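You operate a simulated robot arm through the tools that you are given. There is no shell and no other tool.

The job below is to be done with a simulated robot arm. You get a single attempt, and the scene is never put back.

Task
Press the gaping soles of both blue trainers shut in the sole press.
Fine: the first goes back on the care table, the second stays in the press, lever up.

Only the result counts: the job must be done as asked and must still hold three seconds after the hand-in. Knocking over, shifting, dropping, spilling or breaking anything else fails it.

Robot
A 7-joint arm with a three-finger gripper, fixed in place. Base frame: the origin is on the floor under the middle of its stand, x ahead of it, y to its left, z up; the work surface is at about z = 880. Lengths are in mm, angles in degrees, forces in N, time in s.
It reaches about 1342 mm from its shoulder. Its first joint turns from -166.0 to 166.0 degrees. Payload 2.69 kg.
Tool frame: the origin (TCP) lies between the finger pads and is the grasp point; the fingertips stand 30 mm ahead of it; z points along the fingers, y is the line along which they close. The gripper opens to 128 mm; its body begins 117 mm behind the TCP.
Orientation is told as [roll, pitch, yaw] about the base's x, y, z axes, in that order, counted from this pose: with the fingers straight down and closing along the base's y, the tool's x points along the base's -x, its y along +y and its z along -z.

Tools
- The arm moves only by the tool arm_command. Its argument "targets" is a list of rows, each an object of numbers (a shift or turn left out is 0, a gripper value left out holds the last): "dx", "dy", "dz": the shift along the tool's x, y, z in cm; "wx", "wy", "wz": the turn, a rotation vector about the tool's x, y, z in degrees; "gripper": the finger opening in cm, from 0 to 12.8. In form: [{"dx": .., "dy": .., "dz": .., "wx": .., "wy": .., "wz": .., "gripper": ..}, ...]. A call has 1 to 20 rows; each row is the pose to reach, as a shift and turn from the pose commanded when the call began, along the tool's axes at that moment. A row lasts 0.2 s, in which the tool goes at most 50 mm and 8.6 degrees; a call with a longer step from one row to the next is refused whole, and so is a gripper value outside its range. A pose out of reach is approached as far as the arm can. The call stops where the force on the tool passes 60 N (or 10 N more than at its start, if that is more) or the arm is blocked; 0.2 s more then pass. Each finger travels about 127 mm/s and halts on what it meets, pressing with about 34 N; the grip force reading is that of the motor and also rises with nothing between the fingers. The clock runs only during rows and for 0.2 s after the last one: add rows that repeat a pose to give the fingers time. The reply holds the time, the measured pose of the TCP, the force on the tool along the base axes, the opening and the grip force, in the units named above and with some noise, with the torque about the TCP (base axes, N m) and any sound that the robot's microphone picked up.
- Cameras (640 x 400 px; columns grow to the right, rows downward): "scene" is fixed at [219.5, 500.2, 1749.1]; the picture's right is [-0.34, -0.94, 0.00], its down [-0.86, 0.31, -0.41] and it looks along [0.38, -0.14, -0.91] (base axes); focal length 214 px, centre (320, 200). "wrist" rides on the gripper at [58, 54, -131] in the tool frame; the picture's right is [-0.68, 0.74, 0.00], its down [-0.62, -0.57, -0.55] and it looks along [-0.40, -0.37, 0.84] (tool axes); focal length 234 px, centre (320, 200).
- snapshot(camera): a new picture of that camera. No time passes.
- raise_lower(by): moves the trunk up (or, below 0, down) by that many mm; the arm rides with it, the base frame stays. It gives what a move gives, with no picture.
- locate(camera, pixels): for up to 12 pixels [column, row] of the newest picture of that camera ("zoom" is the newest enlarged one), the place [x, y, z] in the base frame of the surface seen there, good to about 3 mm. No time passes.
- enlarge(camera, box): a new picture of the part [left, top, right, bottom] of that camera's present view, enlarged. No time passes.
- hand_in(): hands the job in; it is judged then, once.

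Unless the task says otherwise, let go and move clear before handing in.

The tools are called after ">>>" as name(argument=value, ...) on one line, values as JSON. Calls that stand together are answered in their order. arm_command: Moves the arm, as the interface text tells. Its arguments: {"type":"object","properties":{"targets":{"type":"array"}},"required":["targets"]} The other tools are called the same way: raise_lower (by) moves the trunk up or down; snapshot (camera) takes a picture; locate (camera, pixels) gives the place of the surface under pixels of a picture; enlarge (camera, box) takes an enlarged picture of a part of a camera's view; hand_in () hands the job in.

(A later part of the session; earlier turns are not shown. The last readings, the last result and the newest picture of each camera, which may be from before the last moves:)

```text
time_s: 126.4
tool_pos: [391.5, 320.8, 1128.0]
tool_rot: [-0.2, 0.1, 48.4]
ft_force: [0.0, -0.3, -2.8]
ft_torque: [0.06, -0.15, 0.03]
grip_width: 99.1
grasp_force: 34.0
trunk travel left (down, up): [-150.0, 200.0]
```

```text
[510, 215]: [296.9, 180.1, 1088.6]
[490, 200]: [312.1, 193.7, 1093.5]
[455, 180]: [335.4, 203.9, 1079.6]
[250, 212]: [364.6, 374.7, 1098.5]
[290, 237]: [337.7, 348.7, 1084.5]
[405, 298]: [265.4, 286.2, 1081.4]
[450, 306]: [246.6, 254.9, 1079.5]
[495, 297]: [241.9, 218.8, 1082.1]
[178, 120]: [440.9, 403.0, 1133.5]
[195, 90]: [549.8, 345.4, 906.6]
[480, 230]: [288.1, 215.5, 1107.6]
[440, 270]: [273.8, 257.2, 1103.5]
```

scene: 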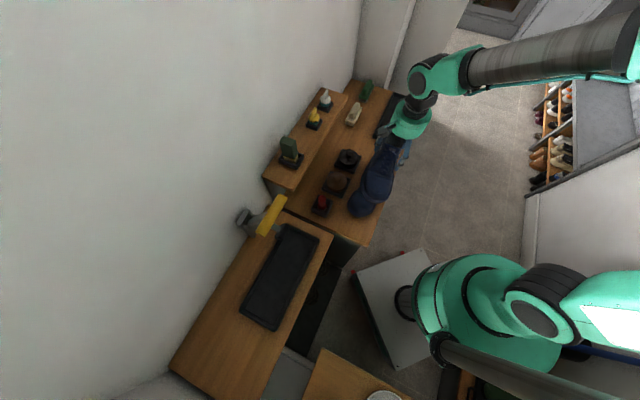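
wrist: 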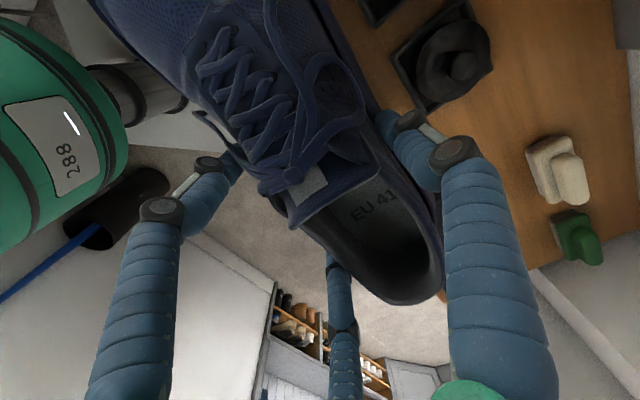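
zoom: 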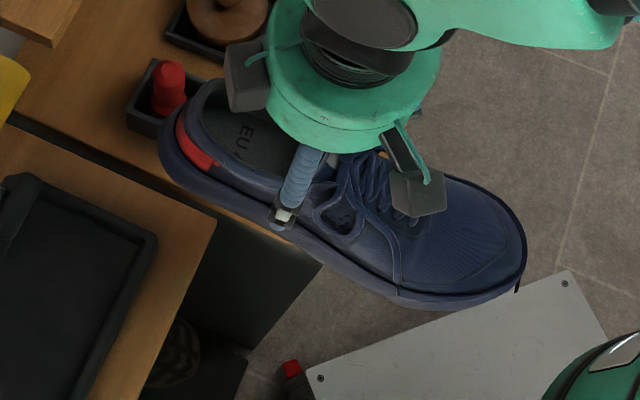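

Shoe B is held toe-down by about 5° and needs final yaw ≈134°. I'll complete the carry with that yaw, then correct the pitch by tilting the tool before insertion.

>>> arm_command(targets=[{"dx": -0.41, "dy": 2.15, "wz": -6.59}, {"dx": -0.82, "dy": 4.3, "wz": -13.18}, {"dx": -1.22, "dy": 6.44, "wz": -19.77}, {"dx": -1.63, "dy": 8.59, "wz": -26.37}, {"dx": -2.04, "dy": 10.74, "wz": -32.96}, {"dx": -2.45, "dy": 12.89, "wz": -39.55}, {"dx": -2.85, "dy": 15.04, "wz": -46.15}, {"dx": -3.26, "dy": 17.19, "wz": -52.74}, {"dx": -3.67, "dy": 19.34, "wz": -59.33}, {"dx": -4.08, "dy": 21.48, "wz": -65.92}, {"dx": -4.48, "dy": 23.63, "wz": -72.52}, {"dx": -4.89, "dy": 25.78, "wz": -79.1}, {"dx": -5.3, "dy": 27.93, "wz": -85.7}, {"dx": -5.3, "dy": 27.93, "wz": -85.7}])

>>> snapshot(camera="wrist")

>>> snapshot(camera="scene")

```text
time_s: 129.4
tool_pos: [219.9, 544.1, 1127.2]
tool_rot: [0.2, 0.2, 133.8]
ft_force: [-0.5, 0.3, -3.0]
ft_torque: [0.09, 0.07, -0.02]
grip_width: 99.0
grasp_force: 34.0
trunk travel left (down, up): [-150.0, 200.0]
```

```text
taken
```

wrist: 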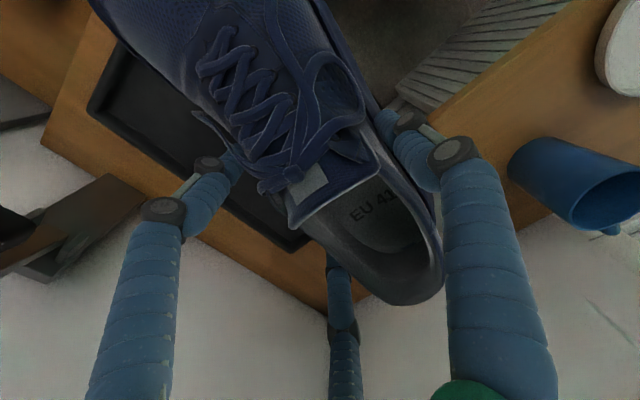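

```text
taken
```

scene: 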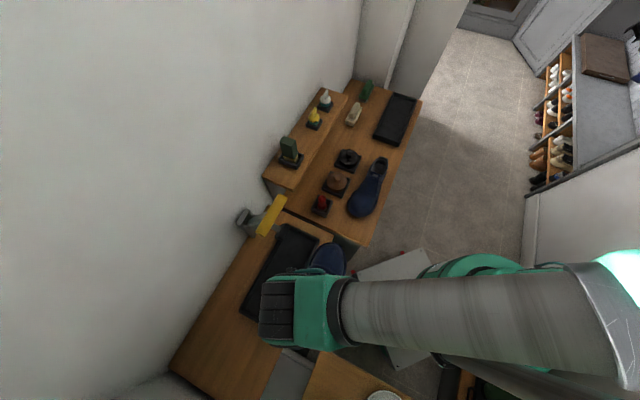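

The tray is empty and in place, shoe A on the table, lever up. Now I'll tilt 5° to level shoe B, lower, and slide it in over the bed.

>>> arm_command(targets=[{"wy": 2.5}, {"wy": 5}, {"dz": 2.2, "wy": 5}, {"dz": 4.4, "wy": 5}, {"dz": 6.3, "wy": 5}, {"dx": -0.16, "dy": -2.8, "dz": 6.3, "wy": 5}, {"dx": -0.32, "dy": -5.6, "dz": 6.3, "wy": 5}, {"dx": -0.48, "dy": -8.4, "dz": 6.3, "wy": 5}, {"dx": -0.64, "dy": -11.2, "dz": 6.3, "wy": 5}, {"dx": -0.8, "dy": -13.9, "dz": 6.3, "wy": 5}, {"dx": -0.8, "dy": -13.9, "dz": 6.3, "wy": 5}])

>>> snapshot(camera="scene")

>>> enlarge(camera="scene", box=[235, 300, 285, 332])

>>> locate(camera="zoom", pixels=[[210, 208], [235, 216], [260, 221], [285, 222], [310, 217], [340, 205], [390, 170], [430, 120], [470, 60], [180, 195], [300, 250], [400, 250]])

>>> enlarge(camera="scene", box=[270, 220, 325, 255])

```text
time_s: 131.8
tool_pos: [313.0, 646.3, 1063.4]
tool_rot: [0.0, 5.2, 134.0]
ft_force: [0.0, 0.1, -4.7]
ft_torque: [0.09, 0.07, 0.01]
grip_width: 98.6
grasp_force: 34.0
trunk travel left (down, up): [-150.0, 200.0]
```

```text
taken
```

scene: 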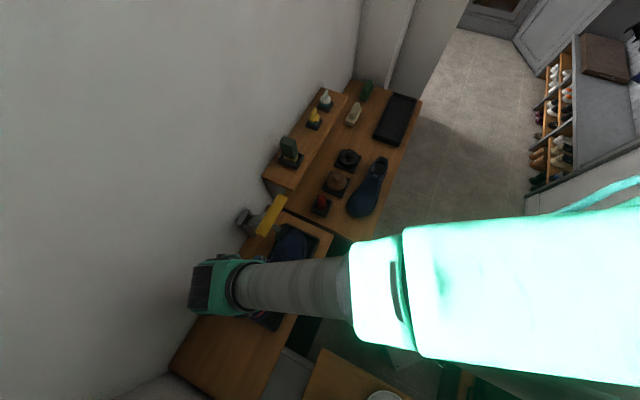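

```text
12.50 times, centred on (260, 316) of scene
```

zoom: 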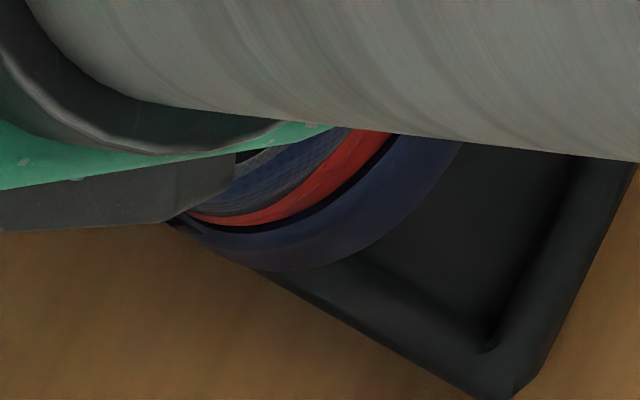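

```text
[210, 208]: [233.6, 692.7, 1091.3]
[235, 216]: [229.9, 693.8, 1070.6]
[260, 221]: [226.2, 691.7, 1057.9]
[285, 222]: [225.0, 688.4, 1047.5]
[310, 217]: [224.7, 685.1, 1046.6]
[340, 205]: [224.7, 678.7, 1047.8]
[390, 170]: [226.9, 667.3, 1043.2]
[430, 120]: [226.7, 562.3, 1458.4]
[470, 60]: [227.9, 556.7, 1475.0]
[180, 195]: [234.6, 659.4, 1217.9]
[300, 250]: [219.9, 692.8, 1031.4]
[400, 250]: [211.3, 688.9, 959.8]
```

```text
11.43 times, centred on (298, 238) of scene
```

zoom: 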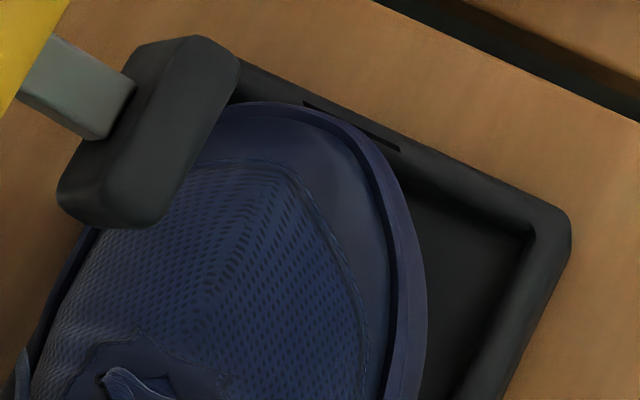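

>>> locate(camera="zoom", pixels=[[300, 110], [330, 120], [360, 145], [385, 180], [405, 230], [420, 300], [320, 145], [250, 180], [200, 220], [350, 120], [330, 108], [390, 148]])

>>> enlarge(camera="scene", box=[240, 305, 290, 337])

>>> locate(camera="zoom", pixels=[[140, 180], [170, 200], [200, 205], [230, 203], [260, 195], [300, 170], [340, 130], [130, 165], [200, 190], [260, 180], [160, 160], [90, 160]])

>>> snapshot(camera="wrist")

```text
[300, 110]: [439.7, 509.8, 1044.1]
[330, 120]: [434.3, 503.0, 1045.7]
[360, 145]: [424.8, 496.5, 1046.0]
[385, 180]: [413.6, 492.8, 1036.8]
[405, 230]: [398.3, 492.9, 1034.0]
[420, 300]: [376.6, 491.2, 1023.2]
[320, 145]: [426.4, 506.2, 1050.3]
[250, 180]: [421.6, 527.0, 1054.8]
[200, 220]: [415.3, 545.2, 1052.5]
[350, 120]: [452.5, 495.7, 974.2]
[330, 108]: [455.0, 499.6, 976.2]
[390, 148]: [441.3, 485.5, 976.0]
```

```text
12.50 times, centred on (265, 321) of scene
```

zoom: 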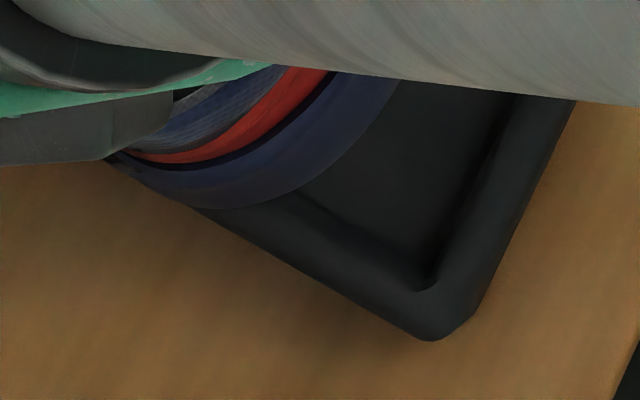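

```text
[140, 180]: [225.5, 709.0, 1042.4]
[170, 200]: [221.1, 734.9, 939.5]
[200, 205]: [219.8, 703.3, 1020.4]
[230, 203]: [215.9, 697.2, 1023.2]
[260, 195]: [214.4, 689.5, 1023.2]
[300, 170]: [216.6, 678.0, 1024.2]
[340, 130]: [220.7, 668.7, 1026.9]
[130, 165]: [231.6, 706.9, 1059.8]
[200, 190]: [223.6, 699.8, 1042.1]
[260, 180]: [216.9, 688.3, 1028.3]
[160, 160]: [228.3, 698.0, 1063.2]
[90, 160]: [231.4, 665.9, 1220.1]
```

```text
taken
```

wrist: 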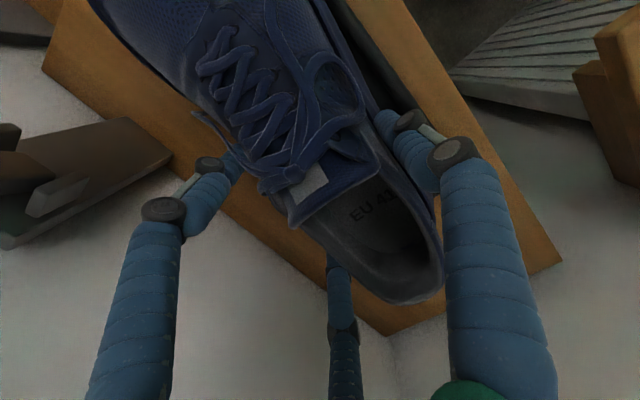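

After the 5° tilt the shoe is almost level (toe lip 1045, heel lip 1022). It looks like the mirror-image foot, so the present yaw suits the bed; I'll add 1.5° tilt, shift +3 mm toward the toe end and 1 mm toward the wall, then re-measure.

>>> arm_command(targets=[{"dx": 0.15, "dy": -0.05, "dz": 0.01, "wy": 0.8}, {"dx": 0.3, "dy": -0.1, "dz": 0.03, "wy": 1.5}, {"dx": 0.3, "dy": -0.1, "dz": 0.03, "wy": 1.5}])

>>> enlarge(camera="scene", box=[270, 220, 325, 255])

>>> locate(camera="zoom", pixels=[[280, 105], [300, 106], [330, 116], [360, 140], [385, 175], [405, 225], [420, 290], [428, 350], [80, 250], [60, 290], [40, 330], [20, 370]])

>>> enlarge(camera="scene", box=[240, 305, 290, 337])

>>> locate(camera="zoom", pixels=[[145, 180], [170, 193], [200, 202], [230, 200], [260, 192], [300, 167], [340, 127], [370, 90], [150, 170], [185, 197]])

>>> snapshot(camera="wrist")

```text
time_s: 132.6
tool_pos: [316.8, 644.2, 1063.9]
tool_rot: [0.0, 6.7, 134.0]
ft_force: [0.0, 0.3, -2.7]
ft_torque: [0.15, 0.04, -0.01]
grip_width: 98.4
grasp_force: 34.3
trunk travel left (down, up): [-150.0, 200.0]
```

```text
11.43 times, centred on (298, 238) of scene
```

zoom: 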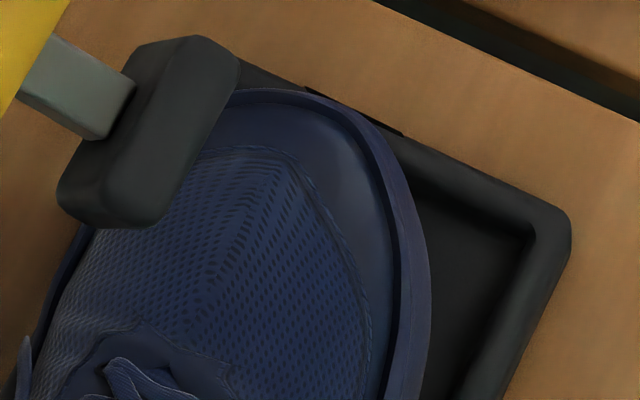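

```text
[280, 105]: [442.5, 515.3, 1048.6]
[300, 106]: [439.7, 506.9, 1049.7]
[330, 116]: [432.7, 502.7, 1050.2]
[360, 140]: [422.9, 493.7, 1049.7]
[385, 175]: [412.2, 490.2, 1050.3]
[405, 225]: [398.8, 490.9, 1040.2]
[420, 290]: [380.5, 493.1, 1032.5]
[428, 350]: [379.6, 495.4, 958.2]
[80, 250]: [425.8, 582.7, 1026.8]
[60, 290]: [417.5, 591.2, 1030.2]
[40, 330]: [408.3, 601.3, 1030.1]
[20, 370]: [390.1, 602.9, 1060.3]
```

```text
12.50 times, centred on (265, 321) of scene
```

zoom: 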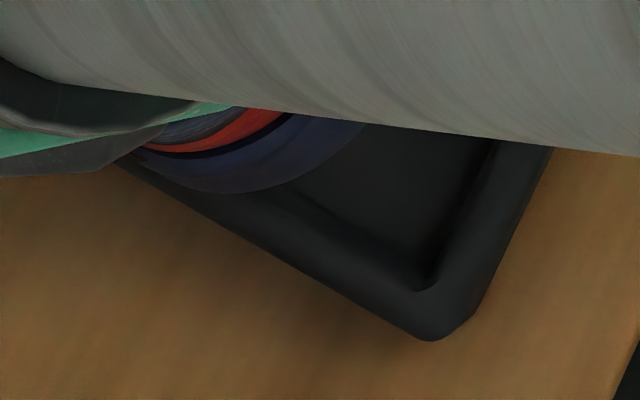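

```text
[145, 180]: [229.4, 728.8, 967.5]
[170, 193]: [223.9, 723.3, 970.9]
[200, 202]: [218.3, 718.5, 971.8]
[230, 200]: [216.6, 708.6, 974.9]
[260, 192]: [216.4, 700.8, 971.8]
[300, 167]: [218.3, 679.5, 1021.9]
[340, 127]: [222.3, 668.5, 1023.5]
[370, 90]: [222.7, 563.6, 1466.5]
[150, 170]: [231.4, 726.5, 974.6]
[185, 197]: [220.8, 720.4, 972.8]
```

```text
taken
```

wrist: 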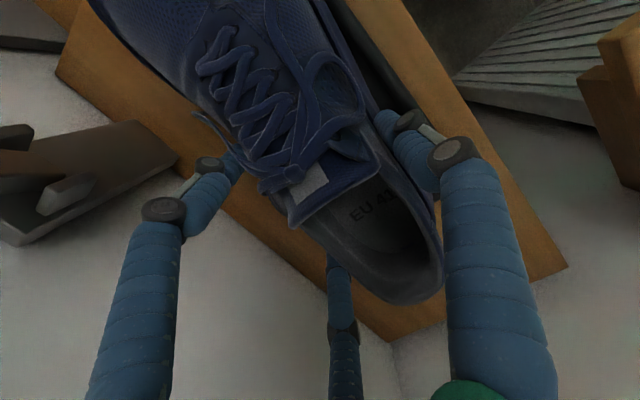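

>>> locate(camera="zoom", pixels=[[160, 172], [180, 180], [200, 186], [220, 189], [245, 187], [270, 179], [290, 168], [320, 145], [350, 115], [150, 162]])

>>> enlarge(camera="wrist", box=[280, 0, 420, 90])

>>> locate(camera="zoom", pixels=[[180, 20], [200, 60], [225, 100], [255, 150], [290, 200], [330, 260], [170, 10], [215, 70], [240, 110], [275, 160], [320, 30], [350, 60]])

```text
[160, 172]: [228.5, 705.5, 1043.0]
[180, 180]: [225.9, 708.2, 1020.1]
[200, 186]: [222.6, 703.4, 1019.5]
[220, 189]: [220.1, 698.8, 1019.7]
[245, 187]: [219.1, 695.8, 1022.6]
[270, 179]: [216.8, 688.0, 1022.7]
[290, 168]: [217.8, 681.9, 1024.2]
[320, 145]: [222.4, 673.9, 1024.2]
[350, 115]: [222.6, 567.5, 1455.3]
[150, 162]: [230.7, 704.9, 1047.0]
```

```text
4.44 times, centred on (350, 45) of wrist
```

zoom: 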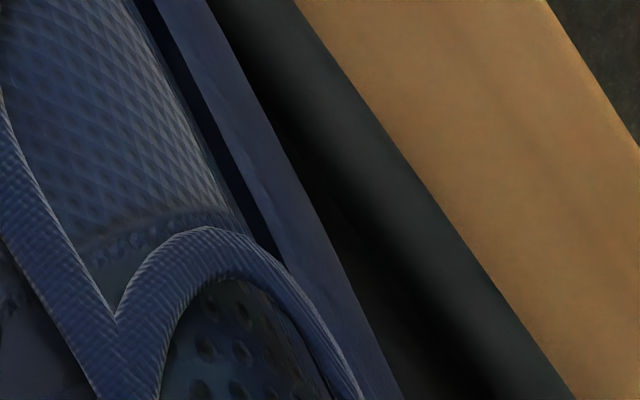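

```text
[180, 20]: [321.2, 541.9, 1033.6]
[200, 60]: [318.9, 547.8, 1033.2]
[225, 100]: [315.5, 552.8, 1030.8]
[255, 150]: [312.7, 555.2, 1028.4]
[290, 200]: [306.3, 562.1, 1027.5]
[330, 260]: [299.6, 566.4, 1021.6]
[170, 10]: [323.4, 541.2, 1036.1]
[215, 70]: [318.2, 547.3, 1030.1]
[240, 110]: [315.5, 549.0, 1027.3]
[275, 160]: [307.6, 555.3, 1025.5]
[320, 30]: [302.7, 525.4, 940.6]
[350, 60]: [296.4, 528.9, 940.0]
```

Shoe B's forefoot is at n≈608–714 and its ends at t≈−44…−341, nicely centred in the 604–717 × −38…−341.7 bed. I'll shift 2 mm toward the toe end and lower to just above the rim.

>>> arm_command(targets=[{"dx": 0.2, "dz": 0.02}, {"dx": 0.107, "dz": 0.82}, {"dx": 0.013, "dz": 1.61}, {"dx": -0.08, "dz": 2.41}, {"dx": -0.08, "dz": 2.41}])

```text
time_s: 133.8
tool_pos: [316.8, 643.5, 1041.1]
tool_rot: [0.2, 6.7, 134.0]
ft_force: [0.5, -0.4, -3.2]
ft_torque: [0.1, 0.08, 0.0]
grip_width: 98.7
grasp_force: 34.2
trunk travel left (down, up): [-150.0, 200.0]
```

Free at z=1041. Lowering in small steps past the rim top.

>>> arm_command(targets=[{"dx": -0.035, "dz": 0.3}, {"dx": -0.07, "dz": 0.6}, {"dx": -0.07, "dz": 0.6}])

```text
time_s: 134.6
tool_pos: [316.7, 643.1, 1034.9]
tool_rot: [0.1, 6.6, 134.0]
ft_force: [-0.7, -0.7, -3.5]
ft_torque: [0.14, 0.09, 0.0]
grip_width: 98.3
grasp_force: 33.8
trunk travel left (down, up): [-150.0, 200.0]
```

>>> arm_command(targets=[{"dx": -0.023, "dz": 0.2}, {"dx": -0.047, "dz": 0.4}, {"dx": -0.047, "dz": 0.4}])

```text
time_s: 135.4
tool_pos: [316.4, 642.5, 1031.6]
tool_rot: [0.1, 6.7, 134.0]
ft_force: [-0.7, -0.6, -2.9]
ft_torque: [0.11, 0.06, 0.03]
grip_width: 98.2
grasp_force: 34.6
trunk travel left (down, up): [-150.0, 200.0]
```

>>> arm_command(targets=[{"dx": -0.023, "dz": 0.2}, {"dx": -0.047, "dz": 0.4}, {"dx": -0.047, "dz": 0.4}])

```text
time_s: 136.2
tool_pos: [314.9, 643.3, 1026.1]
tool_rot: [0.1, 6.7, 133.9]
ft_force: [-0.3, -0.3, -3.0]
ft_torque: [0.09, 0.07, 0.0]
grip_width: 98.4
grasp_force: 34.1
trunk travel left (down, up): [-150.0, 200.0]
```

Still free at z=1026, so the sole is inside the rim. A few millimetres more to the floor.

>>> arm_command(targets=[{"dx": -0.023, "dz": 0.2}, {"dx": -0.047, "dz": 0.4}, {"dx": -0.047, "dz": 0.4}])

```text
time_s: 137.0
tool_pos: [315.7, 643.5, 1023.0]
tool_rot: [0.0, 6.7, 134.0]
ft_force: [-0.5, -0.8, -2.7]
ft_torque: [0.11, 0.08, 0.0]
grip_width: 98.4
grasp_force: 33.8
trunk travel left (down, up): [-150.0, 200.0]
```

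>>> arm_command(targets=[{"dx": -0.023, "dz": 0.2}, {"dx": -0.035, "dz": 0.3}, {"dx": -0.035, "dz": 0.3}])

```text
time_s: 137.8
tool_pos: [315.6, 644.4, 1019.6]
tool_rot: [0.1, 6.7, 134.0]
ft_force: [0.6, -0.3, -3.8]
ft_torque: [0.12, 0.07, 0.02]
grip_width: 98.2
grasp_force: 34.2
trunk travel left (down, up): [-150.0, 200.0]
```

>>> arm_command(targets=[{"dx": -0.018, "dz": 0.15}, {"dx": -0.035, "dz": 0.3}, {"dx": -0.035, "dz": 0.3}])

```text
time_s: 138.6
tool_pos: [315.6, 644.4, 1017.9]
tool_rot: [0.0, 6.6, 134.0]
ft_force: [-10.2, -0.4, 17.2]
ft_torque: [0.57, 0.25, -0.07]
grip_width: 98.4
grasp_force: 34.4
trunk travel left (down, up): [-150.0, 200.0]
```

Contact at z≈1018, which matches the bed floor. I'll check the seating visually before releasing.

>>> enlarge(camera="scene", box=[270, 220, 325, 255])

>>> enlarge(camera="scene", box=[240, 300, 295, 337])

>>> locate(camera="zoom", pixels=[[150, 130], [180, 145], [210, 150], [240, 150], [280, 130], [320, 95], [250, 180], [350, 200]])

```text
11.43 times, centred on (298, 238) of scene
```

zoom: 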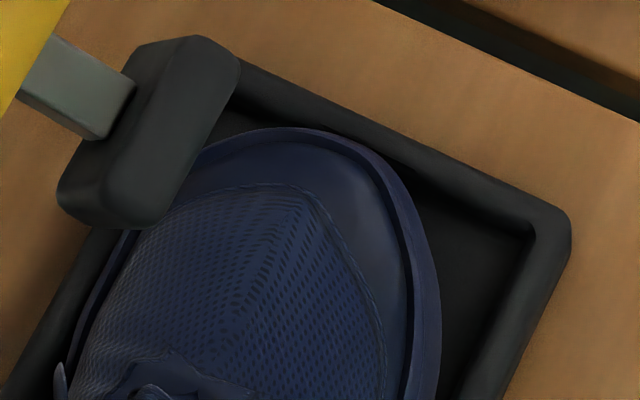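

```text
10.81 times, centred on (268, 318) of scene
```

zoom: 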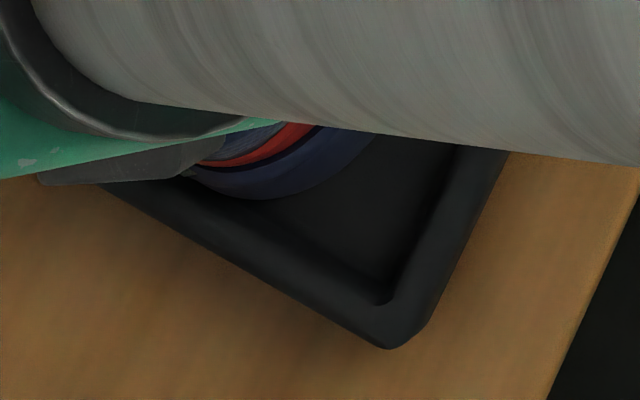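

```text
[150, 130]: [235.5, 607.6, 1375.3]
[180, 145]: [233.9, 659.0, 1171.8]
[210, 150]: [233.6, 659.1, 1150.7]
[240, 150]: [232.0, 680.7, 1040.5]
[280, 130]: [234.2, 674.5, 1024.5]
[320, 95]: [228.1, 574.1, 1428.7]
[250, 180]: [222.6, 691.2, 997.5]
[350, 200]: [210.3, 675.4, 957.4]
```

>>> locate(camera="zoom", pixels=[[230, 194], [250, 197], [270, 198], [290, 194], [310, 185], [340, 165], [365, 145], [210, 186]])

>>> enlarge(camera="scene", box=[270, 220, 325, 255])

>>> locate(camera="zoom", pixels=[[290, 133], [320, 136], [350, 148], [390, 180], [420, 240], [435, 310], [438, 370], [120, 240], [90, 300], [70, 350], [300, 150], [250, 200]])

```text
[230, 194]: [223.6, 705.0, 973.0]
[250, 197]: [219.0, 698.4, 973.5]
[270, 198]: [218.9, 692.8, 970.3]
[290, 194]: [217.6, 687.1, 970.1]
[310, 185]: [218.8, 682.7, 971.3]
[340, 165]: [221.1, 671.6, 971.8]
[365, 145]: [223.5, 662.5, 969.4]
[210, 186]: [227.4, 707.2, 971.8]
```

```text
11.43 times, centred on (298, 238) of scene
```

zoom: 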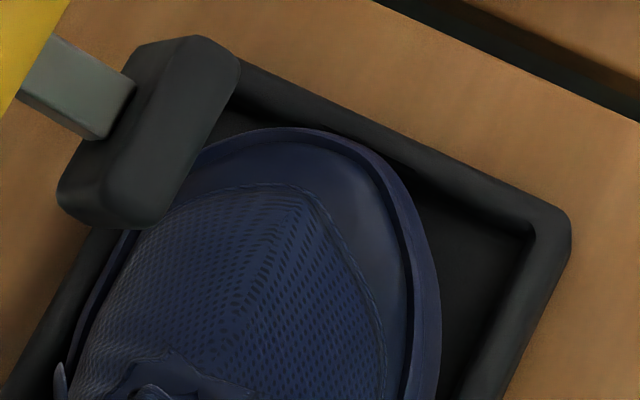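

```text
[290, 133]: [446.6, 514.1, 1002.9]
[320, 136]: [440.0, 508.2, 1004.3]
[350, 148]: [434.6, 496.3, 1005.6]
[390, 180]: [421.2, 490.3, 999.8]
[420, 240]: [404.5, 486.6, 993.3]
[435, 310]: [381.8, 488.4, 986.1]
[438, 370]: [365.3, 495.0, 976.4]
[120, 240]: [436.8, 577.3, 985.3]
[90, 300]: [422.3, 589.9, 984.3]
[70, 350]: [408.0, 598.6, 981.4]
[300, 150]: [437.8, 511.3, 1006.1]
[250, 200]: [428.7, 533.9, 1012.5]
```

Heel lip at ~971 and toe lip at ~1004: both ends are seated on the floor of the bed. Releasing.

>>> arm_command(targets=[{"gripper": 11}, {"gripper": 12}, {"gripper": 12.8}, {"gripper": 12.8}])

>>> snapshot(camera="wrist")

```text
time_s: 139.6
tool_pos: [316.1, 644.4, 1016.0]
tool_rot: [0.1, 6.7, 134.0]
ft_force: [-0.2, 0.0, -0.1]
ft_torque: [-0.02, 0.03, 0.02]
grip_width: 128.0
grasp_force: 0.0
trunk travel left (down, up): [-150.0, 200.0]
```

```text
taken
```

wrist: 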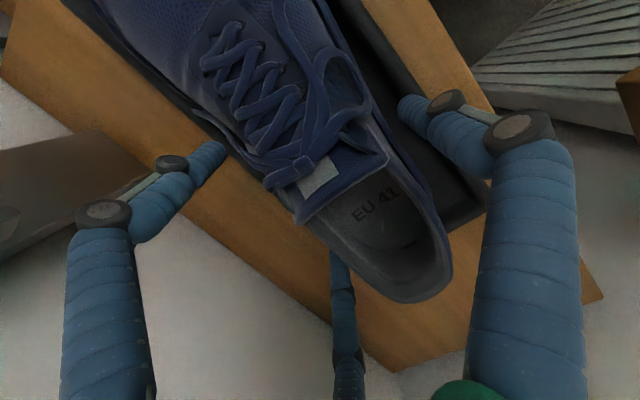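

Released cleanly. I'll back out the same way as before and straighten the tool.

>>> arm_command(targets=[{"dx": 0.47, "dz": -3.97}, {"dx": 0.93, "dz": -7.94}, {"dx": -3.04, "dz": -8.41}, {"dx": -7.01, "dz": -8.87}, {"dx": -6.48, "dz": -13.34, "wy": -3.3}, {"dx": -5.96, "dz": -17.81, "wy": -6.7}, {"dx": -5.43, "dz": -22.28, "wy": -6.7}, {"dx": -4.91, "dz": -26.75, "wy": -6.7, "gripper": 10}, {"dx": -4.38, "dz": -31.22, "wy": -6.7}, {"dx": -3.86, "dz": -35.69, "wy": -6.7}, {"dx": -3.34, "dz": -40.05, "wy": -6.7}, {"dx": -3.34, "dz": -40.05, "wy": -6.7}])

>>> snapshot(camera="wrist")

>>> enlarge(camera="wrist", box=[190, 0, 390, 125])

```text
time_s: 142.2
tool_pos: [258.2, 700.8, 1411.9]
tool_rot: [0.1, -0.1, 134.0]
ft_force: [-0.8, -0.3, 0.2]
ft_torque: [-0.04, 0.0, 0.0]
grip_width: 100.0
grasp_force: 0.1
trunk travel left (down, up): [-150.0, 200.0]
```

```text
taken
```

wrist: 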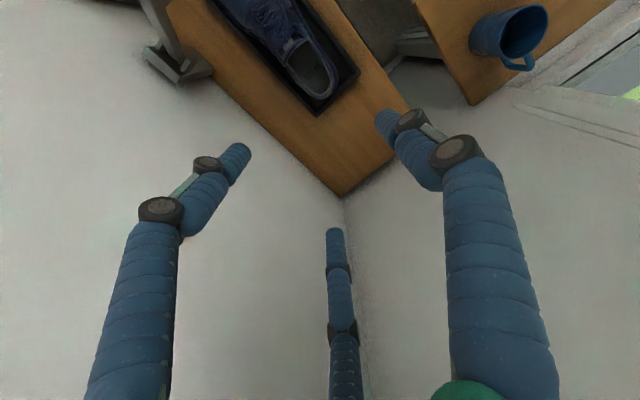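

```text
3.20 times, centred on (290, 62) of wrist
```

zoom: 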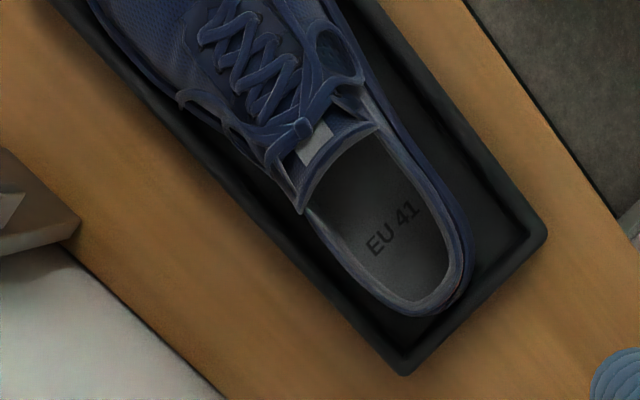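

Shoe B is seated. Moving over the raised handle again.

>>> arm_command(targets=[{"dx": 3.6, "dy": -0.19, "wz": -0.2, "gripper": 10}, {"dx": 7.2, "dy": -0.37, "wz": -0.4}, {"dx": 10.8, "dy": -0.56, "wz": -0.6}, {"dx": 14.4, "dy": -0.74, "wz": -0.8}, {"dx": 18, "dy": -0.93, "wz": -1.0}, {"dx": 21.78, "dy": -1.12, "wz": -1.0}, {"dx": 21.78, "dy": -1.12, "wz": -1.0}])

>>> enlarge(camera="wrist", box=[200, 0, 400, 160])

>>> locate(camera="zoom", pixels=[[285, 240], [350, 290], [375, 300], [340, 310], [420, 390], [400, 360], [320, 340]])

```text
time_s: 143.8
tool_pos: [419.2, 553.9, 1410.3]
tool_rot: [0.0, 0.0, 135.0]
ft_force: [-0.3, -0.7, -0.6]
ft_torque: [0.07, 0.0, 0.01]
grip_width: 99.6
grasp_force: 0.0
trunk travel left (down, up): [-150.0, 200.0]
```

```text
2.50 times, centred on (300, 80) of wrist
```

zoom: 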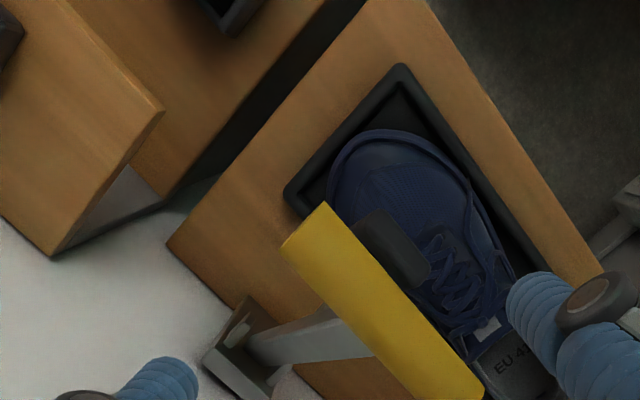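

```text
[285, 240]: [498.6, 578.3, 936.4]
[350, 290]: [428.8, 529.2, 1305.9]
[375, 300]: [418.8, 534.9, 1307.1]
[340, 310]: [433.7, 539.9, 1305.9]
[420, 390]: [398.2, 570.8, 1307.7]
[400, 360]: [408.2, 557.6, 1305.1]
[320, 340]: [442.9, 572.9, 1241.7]
```

The bar centre is at about n=680, z=1293, so I'll nudge 2.5 mm back, descend and close.

>>> arm_command(targets=[{"dy": 0.25, "dz": 4}, {"dy": 0.25, "dz": 8}, {"dy": 0.25, "dz": 11}, {"dy": 0.25, "dz": 12.3}, {"dy": 0.25, "dz": 12.3, "gripper": 8}, {"dy": 0.25, "dz": 12.3, "gripper": 6}, {"dy": 0.25, "dz": 12.3, "gripper": 4}, {"dy": 0.25, "dz": 12.3, "gripper": 2}, {"dy": 0.25, "dz": 12.3, "gripper": 2}, {"dy": 0.25, "dz": 12.3, "gripper": 2}])

```text
time_s: 146.0
tool_pos: [418.7, 550.4, 1287.2]
tool_rot: [0.3, 0.0, 135.0]
ft_force: [-1.9, -1.3, -11.8]
ft_torque: [0.23, 0.29, 0.14]
grip_width: 34.2
grasp_force: 44.9
trunk travel left (down, up): [-150.0, 200.0]
```

Gripped. Swinging the lever down along the arc to just above the shoe.

>>> arm_command(targets=[{"dy": 1.15, "dz": 1.0}, {"dy": 2.28, "dz": 1.8}, {"dy": 4.08, "dz": 3.2}, {"dy": 5.75, "dz": 4.7}, {"dy": 7.28, "dz": 6.4}, {"dy": 8.66, "dz": 8.2}, {"dy": 9.87, "dz": 10.1}, {"dy": 10.92, "dz": 12.1}, {"dy": 11.79, "dz": 14.2}, {"dy": 12.22, "dz": 15.5}, {"dy": 12.47, "dz": 16.4}, {"dy": 12.68, "dz": 17.3}, {"dy": 12.87, "dz": 18.1}, {"dy": 12.87, "dz": 18.1}])

>>> snapshot(camera="wrist")

```text
time_s: 149.0
tool_pos: [330.3, 461.7, 1106.3]
tool_rot: [0.1, -0.1, 134.9]
ft_force: [21.5, 37.2, -6.7]
ft_torque: [0.19, 0.23, -0.25]
grip_width: 36.1
grasp_force: 44.8
trunk travel left (down, up): [-150.0, 200.0]
```

```text
taken
```

wrist: 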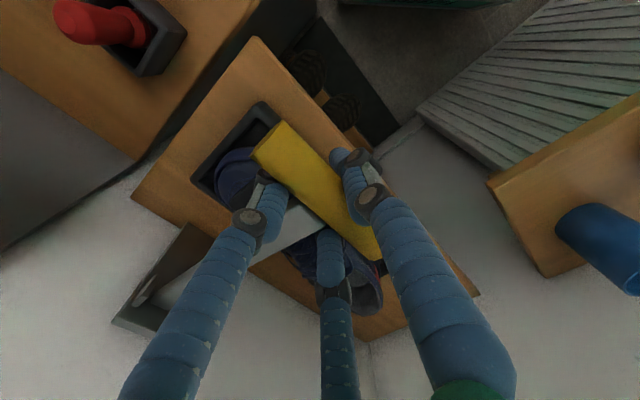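

The lever is just above the shoe. I'll relax the side load and lower until the pad touches.

>>> arm_command(targets=[{"dy": -0.2, "dz": 0.2}, {"dy": -0.2, "dz": 0.6}, {"dy": -0.18, "dz": 1.0}, {"dy": -0.17, "dz": 1.4}, {"dy": -0.17, "dz": 1.4}])

```text
time_s: 150.2
tool_pos: [328.3, 460.5, 1093.3]
tool_rot: [0.1, 0.0, 135.0]
ft_force: [2.3, 13.6, 13.7]
ft_torque: [0.38, -0.02, -0.14]
grip_width: 36.4
grasp_force: 45.5
trunk travel left (down, up): [-150.0, 200.0]
```

The pad touches the shoe (Fz turned to +14 N). I'll release and switch to pressing from above with the closed fist, as before.

>>> arm_command(targets=[{"gripper": 5}, {"gripper": 8}, {"gripper": 10}, {"gripper": 10}, {"dz": -4}, {"dz": -8}, {"dz": -11}, {"dz": -11, "gripper": 5}, {"dz": -11, "gripper": 0}, {"dz": -11, "gripper": 0}, {"dz": -11, "gripper": 0}])

>>> snapshot(camera="wrist")

>>> locate(camera="wrist", pixels=[[290, 100], [300, 115], [318, 128], [310, 135], [330, 142], [338, 150], [355, 170], [345, 160]])

```text
time_s: 152.6
tool_pos: [328.9, 460.5, 1203.1]
tool_rot: [0.1, -0.1, 135.1]
ft_force: [-0.1, 0.1, -0.5]
ft_torque: [0.01, -0.02, 0.03]
grip_width: 2.1
grasp_force: 31.0
trunk travel left (down, up): [-150.0, 200.0]
```

```text
taken
```

wrist: 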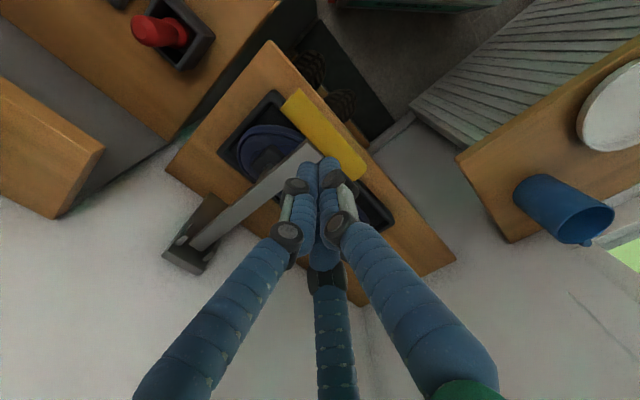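

```text
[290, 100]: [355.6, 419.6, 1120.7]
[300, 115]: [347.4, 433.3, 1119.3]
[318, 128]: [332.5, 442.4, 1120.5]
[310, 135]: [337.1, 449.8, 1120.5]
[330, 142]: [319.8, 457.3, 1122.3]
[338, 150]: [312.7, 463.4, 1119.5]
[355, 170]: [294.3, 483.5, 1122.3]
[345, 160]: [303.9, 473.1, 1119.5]
```

The bar top is at n≈550, z≈1121, same as last time. Centring the fist over it and descending.

>>> arm_command(targets=[{"dy": 0.85, "dz": 1.5, "gripper": 0}, {"dy": 0.85, "dz": 3.0}, {"dy": 0.85, "dz": 4.2}, {"dy": 0.85, "dz": 5.2}, {"dy": 0.85, "dz": 5.2}])

>>> arm_command(targets=[{"dz": 0.15}, {"dz": 0.3}, {"dz": 0.45}, {"dz": 0.45}])

```text
time_s: 153.8
tool_pos: [323.7, 456.2, 1151.2]
tool_rot: [0.1, -0.1, 135.1]
ft_force: [0.5, -0.4, -0.3]
ft_torque: [-0.01, -0.01, 0.01]
grip_width: 2.0
grasp_force: 31.6
trunk travel left (down, up): [-150.0, 200.0]
```

```text
time_s: 154.8
tool_pos: [321.8, 454.1, 1148.1]
tool_rot: [0.0, -0.1, 135.1]
ft_force: [-5.0, 0.5, 16.3]
ft_torque: [-0.01, 0.06, -0.02]
grip_width: 2.1
grasp_force: 30.9
trunk travel left (down, up): [-150.0, 200.0]
```

Contact at 16 N. Pressing up to ~50 N and holding.

>>> arm_command(targets=[{"dz": 0.06}, {"dz": 0.12}, {"dz": 0.18}, {"dz": 0.2}, {"dz": 0.2}, {"dz": 0.2}, {"dz": 0.2}, {"dz": 0.2}, {"dz": 0.2}, {"dz": 0.2}, {"dz": 0.2}, {"dz": 0.2}, {"dz": 0.2}, {"dz": 0.2}])

```text
time_s: 157.8
tool_pos: [321.9, 454.3, 1146.0]
tool_rot: [-0.1, -0.1, 135.1]
ft_force: [2.5, 11.1, 52.7]
ft_torque: [0.3, -0.13, 0.01]
grip_width: 2.1
grasp_force: 31.5
trunk travel left (down, up): [-150.0, 200.0]
```

Holding at ~53 N for two seconds. I'll briefly push to the limit as I did for the first shoe, then hold again.

>>> arm_command(targets=[{"dz": 0.04}, {"dz": 0.08}, {"dz": 0.12}, {"dz": 0.12}, {"dz": 0.12}])

>>> arm_command(targets=[{"dz": 0.05}, {"dz": 0.1}, {"dz": 0.1}, {"dz": 0.1}, {"dz": 0.1}, {"dz": 0.1}, {"dz": 0.1}, {"dz": 0.1}])

```text
time_s: 158.6
tool_pos: [324.2, 456.2, 1148.0]
tool_rot: [-0.5, -0.1, 135.1]
ft_force: [0.0, -1.5, 19.9]
ft_torque: [-0.12, -0.02, -0.05]
grip_width: 2.3
grasp_force: 31.5
trunk travel left (down, up): [-150.0, 200.0]
stopped in row 3: the force on the tool passed its limit at 65 N (the readings are from after the stop); the commanded pose is now the measured one
```

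```text
time_s: 160.4
tool_pos: [323.1, 455.6, 1146.1]
tool_rot: [-0.4, -0.3, 135.1]
ft_force: [11.6, 5.7, 55.6]
ft_torque: [0.04, -0.33, 0.0]
grip_width: 6.1
grasp_force: 31.0
trunk travel left (down, up): [-150.0, 200.0]
```

Pressed to 65 N and held at ~55 N. Now I'll look at the toe from the front, as before.

>>> arm_command(targets=[{"dz": -3}, {"dz": -6}, {"dx": 4.3, "dy": 1, "dz": -6}, {"dx": 8.6, "dy": 2, "dz": -6}, {"dx": 12.9, "dy": 3, "dz": -4, "wx": 5.1, "wy": -5.5}, {"dx": 17.2, "dy": 4, "dz": -2, "wx": 10.2, "wy": -11}, {"dx": 21.2, "dy": 4.8, "dz": 0.5, "wx": 15.3, "wy": -16.5}, {"dx": 21.2, "dy": 4.8, "dz": 4.1, "wx": 20.4, "wy": -22}, {"dx": 21.2, "dy": 4.8, "dz": 4.1, "wx": 20.4, "wy": -22, "gripper": 6}, {"dx": 21.2, "dy": 4.8, "dz": 4.1, "wx": 20.4, "wy": -22, "gripper": 12.8}, {"dx": 21.2, "dy": 4.8, "dz": 4.1, "wx": 20.4, "wy": -22, "gripper": 12.8}, {"dx": 21.2, "dy": 4.8, "dz": 4.1, "wx": 20.4, "wy": -22, "gripper": 12.8}])

>>> snapshot(camera="wrist")

>>> enlarge(camera="wrist", box=[290, 165, 380, 235])

>>> enlarge(camera="scene", box=[280, 225, 330, 260])

```text
time_s: 163.0
tool_pos: [437.9, 273.1, 1102.4]
tool_rot: [-21.6, -21.6, 139.2]
ft_force: [0.2, 0.4, 0.1]
ft_torque: [-0.01, 0.02, 0.01]
grip_width: 128.0
grasp_force: 0.0
trunk travel left (down, up): [-150.0, 200.0]
```

```text
taken
```

wrist: 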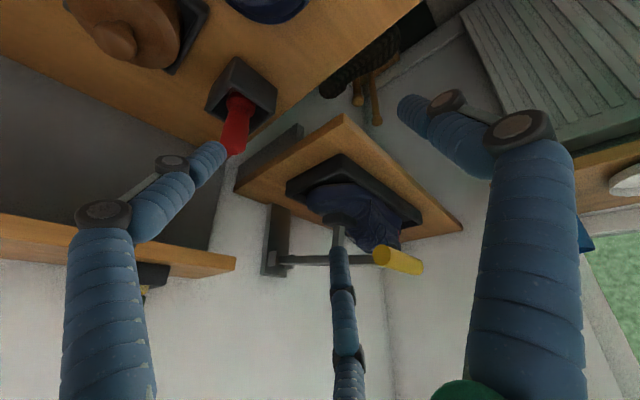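

```text
5.71 times, centred on (335, 200) of wrist
```

zoom: 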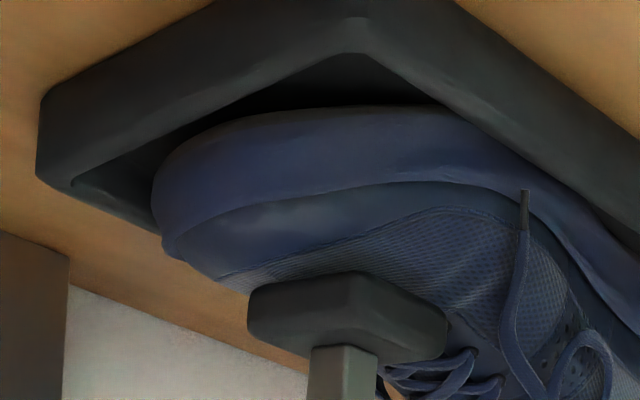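

```text
11.43 times, centred on (305, 242) of scene
```

zoom: 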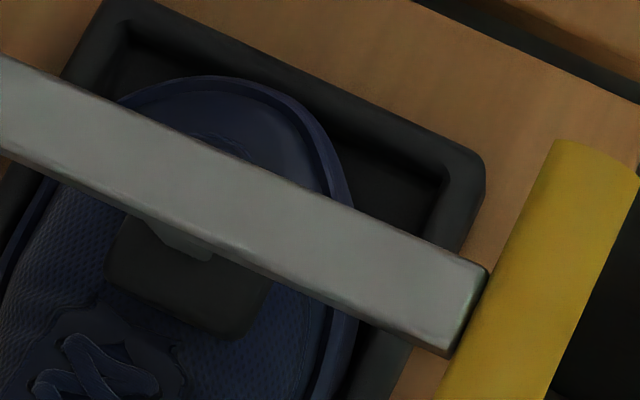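

No dark strip on shoe B's toe either. I'll zoom closer to be sure.

>>> enlarge(camera="wrist", box=[308, 178, 358, 210])

>>> locate(camera="zoom", pixels=[[300, 60], [300, 80], [300, 110], [200, 100], [400, 70], [300, 150], [450, 70], [150, 130], [300, 40], [250, 65]])

```text
12.50 times, centred on (333, 194) of wrist
```

zoom: 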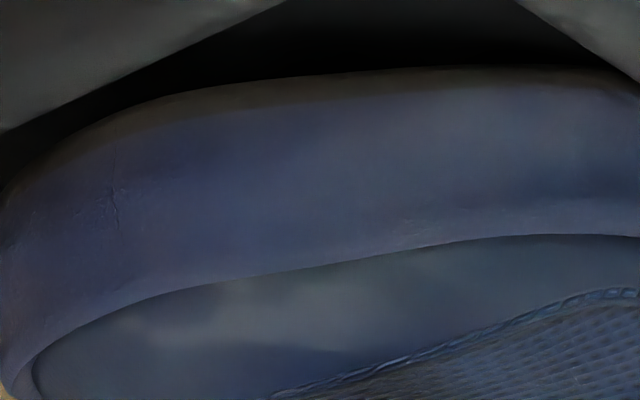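

```text
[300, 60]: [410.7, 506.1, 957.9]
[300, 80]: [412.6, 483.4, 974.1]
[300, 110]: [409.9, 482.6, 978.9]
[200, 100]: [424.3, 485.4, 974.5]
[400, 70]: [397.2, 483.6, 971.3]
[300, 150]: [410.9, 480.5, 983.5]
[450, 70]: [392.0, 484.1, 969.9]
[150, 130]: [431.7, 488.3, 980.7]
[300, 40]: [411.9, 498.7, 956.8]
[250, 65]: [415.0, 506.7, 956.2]
```

The toe front is visible down to z≈971 and is unbroken: the gap is closed. Now back over the handle to raise the lever for the finish.

>>> arm_command(targets=[{"dx": -1.19, "dy": -1.1, "dz": -2.8, "wx": -5.1, "wy": 5.5}, {"dx": -2.39, "dy": -2.21, "dz": -5.63, "wx": -10.2, "wy": 11}, {"dx": -3.58, "dy": -3.31, "dz": -8.45, "wx": -15.3, "wy": 16.5}, {"dx": -4.77, "dy": -4.42, "dz": -11.26, "wx": -20.4, "wy": 22}, {"dx": -8.62, "dy": -5.06, "dz": -9.38, "wx": -20.4, "wy": 22, "gripper": 10}, {"dx": -12.47, "dy": -5.69, "dz": -7.5, "wx": -20.4, "wy": 22}, {"dx": -16.32, "dy": -6.33, "dz": -5.61, "wx": -20.4, "wy": 22}, {"dx": -20.17, "dy": -6.96, "dz": -3.73, "wx": -20.4, "wy": 22}, {"dx": -24.02, "dy": -7.6, "dz": -1.85, "wx": -20.4, "wy": 22}, {"dx": -24.02, "dy": -7.6, "dz": -1.85, "wx": -20.4, "wy": 22}])

>>> snapshot(camera="wrist")

>>> locate(camera="wrist", pixels=[[295, 100], [305, 110], [320, 130], [312, 125], [345, 155], [335, 140]])

```text
time_s: 165.2
tool_pos: [326.3, 455.4, 1232.0]
tool_rot: [-0.1, 0.0, 135.0]
ft_force: [-0.4, 1.5, 0.0]
ft_torque: [-0.05, -0.05, -0.01]
grip_width: 100.0
grasp_force: 0.0
trunk travel left (down, up): [-150.0, 200.0]
```

```text
taken
```

wrist: 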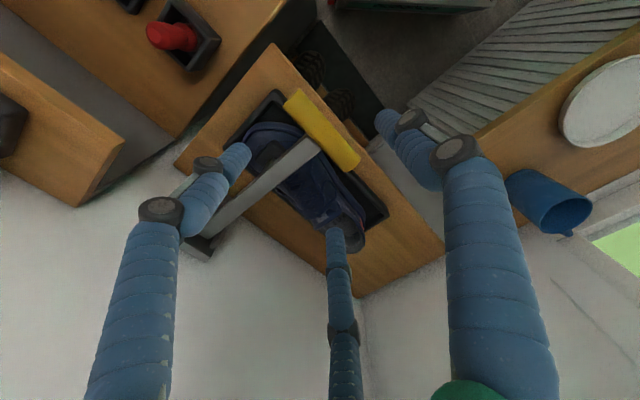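

```text
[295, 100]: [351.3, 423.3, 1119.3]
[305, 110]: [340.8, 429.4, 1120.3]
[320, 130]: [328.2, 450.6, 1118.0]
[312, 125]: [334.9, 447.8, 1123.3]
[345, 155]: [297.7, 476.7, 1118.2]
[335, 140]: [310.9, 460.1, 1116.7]
```

Same geometry as before. Descending around the bar and gripping.

>>> arm_command(targets=[{"dx": -0.3, "dy": -0.33, "dz": 4}, {"dx": -0.3, "dy": -0.33, "dz": 8}, {"dx": -0.3, "dy": -0.33, "dz": 11}, {"dx": -0.3, "dy": -0.33, "dz": 13.2}, {"dx": -0.3, "dy": -0.33, "dz": 13.2, "gripper": 8}, {"dx": -0.3, "dy": -0.33, "dz": 13.2, "gripper": 6}, {"dx": -0.3, "dy": -0.33, "dz": 13.2, "gripper": 4}, {"dx": -0.3, "dy": -0.33, "dz": 13.2, "gripper": 2}, {"dx": -0.3, "dy": -0.33, "dz": 13.2, "gripper": 2}, {"dx": -0.3, "dy": -0.33, "dz": 13.2, "gripper": 2}])

```text
time_s: 167.4
tool_pos: [327.0, 461.2, 1101.3]
tool_rot: [-0.2, -0.1, 135.0]
ft_force: [10.8, 19.4, 2.0]
ft_torque: [0.17, -0.03, -0.13]
grip_width: 37.2
grasp_force: 44.8
trunk travel left (down, up): [-150.0, 200.0]
```

Gripped. Swinging the lever up along the arc.

>>> arm_command(targets=[{"dy": -0.25, "dz": -0.86}, {"dy": -0.57, "dz": -2.18}, {"dy": -1.25, "dz": -4.32}, {"dy": -2.11, "dz": -6.4}, {"dy": -3.15, "dz": -8.4}, {"dy": -4.36, "dz": -10.3}, {"dy": -5.73, "dz": -12.08}, {"dy": -7.25, "dz": -13.74}, {"dy": -8.91, "dz": -15.26}, {"dy": -10.69, "dz": -16.63}, {"dy": -11.82, "dz": -17.38}, {"dy": -11.82, "dz": -17.38}])

>>> snapshot(camera="wrist")

```text
time_s: 170.0
tool_pos: [409.0, 543.8, 1276.1]
tool_rot: [0.0, -0.1, 135.1]
ft_force: [10.9, 1.3, -19.6]
ft_torque: [-0.29, 0.48, 0.44]
grip_width: 38.3
grasp_force: 45.0
trunk travel left (down, up): [-150.0, 200.0]
```

```text
taken
```

wrist: 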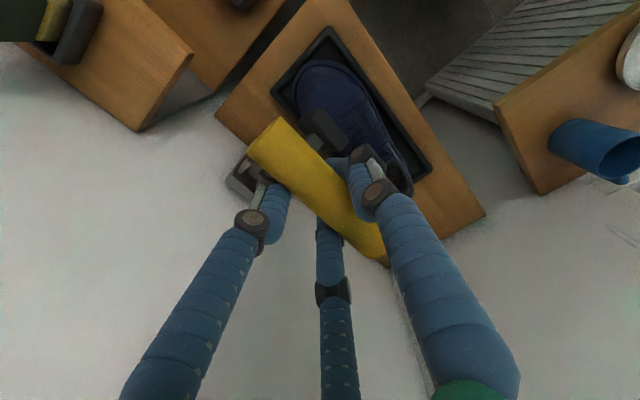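

Nearly up. Nudging it the last bit to its stop.

>>> arm_command(targets=[{"dy": -0.38, "dz": -0.24}, {"dy": -0.77, "dz": -0.48}, {"dy": -1.05, "dz": -0.66}, {"dy": -1.05, "dz": -0.66}])

>>> arm_command(targets=[{"gripper": 5}, {"gripper": 8}, {"gripper": 10}, {"gripper": 10}, {"dz": -3}, {"dz": -7}, {"dz": -12}, {"dz": -12}])

>>> snapshot(camera="wrist")

>>> enlarge(camera="wrist", box=[220, 0, 420, 180])

```text
time_s: 171.0
tool_pos: [415.8, 551.6, 1279.7]
tool_rot: [-0.1, 0.0, 135.1]
ft_force: [9.4, 1.5, -19.3]
ft_torque: [-0.31, 0.37, 0.44]
grip_width: 38.2
grasp_force: 45.0
trunk travel left (down, up): [-150.0, 200.0]
```

```text
time_s: 172.8
tool_pos: [415.5, 548.1, 1404.6]
tool_rot: [-0.1, -0.2, 135.0]
ft_force: [-0.2, 0.0, 0.8]
ft_torque: [0.05, -0.01, 0.0]
grip_width: 100.0
grasp_force: 0.1
trunk travel left (down, up): [-150.0, 200.0]
```

```text
taken
```

wrist: 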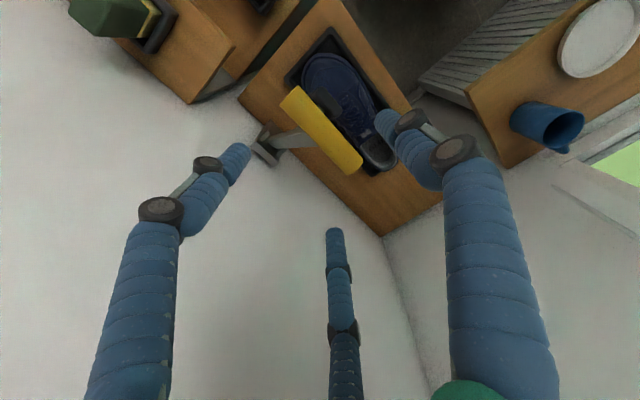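

```text
2.22 times, centred on (320, 90) of wrist
```

zoom: 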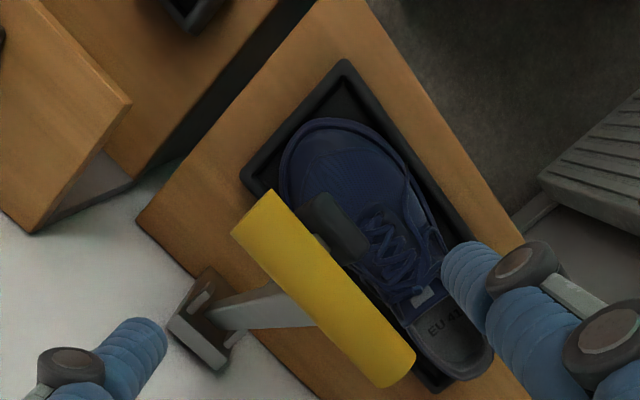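

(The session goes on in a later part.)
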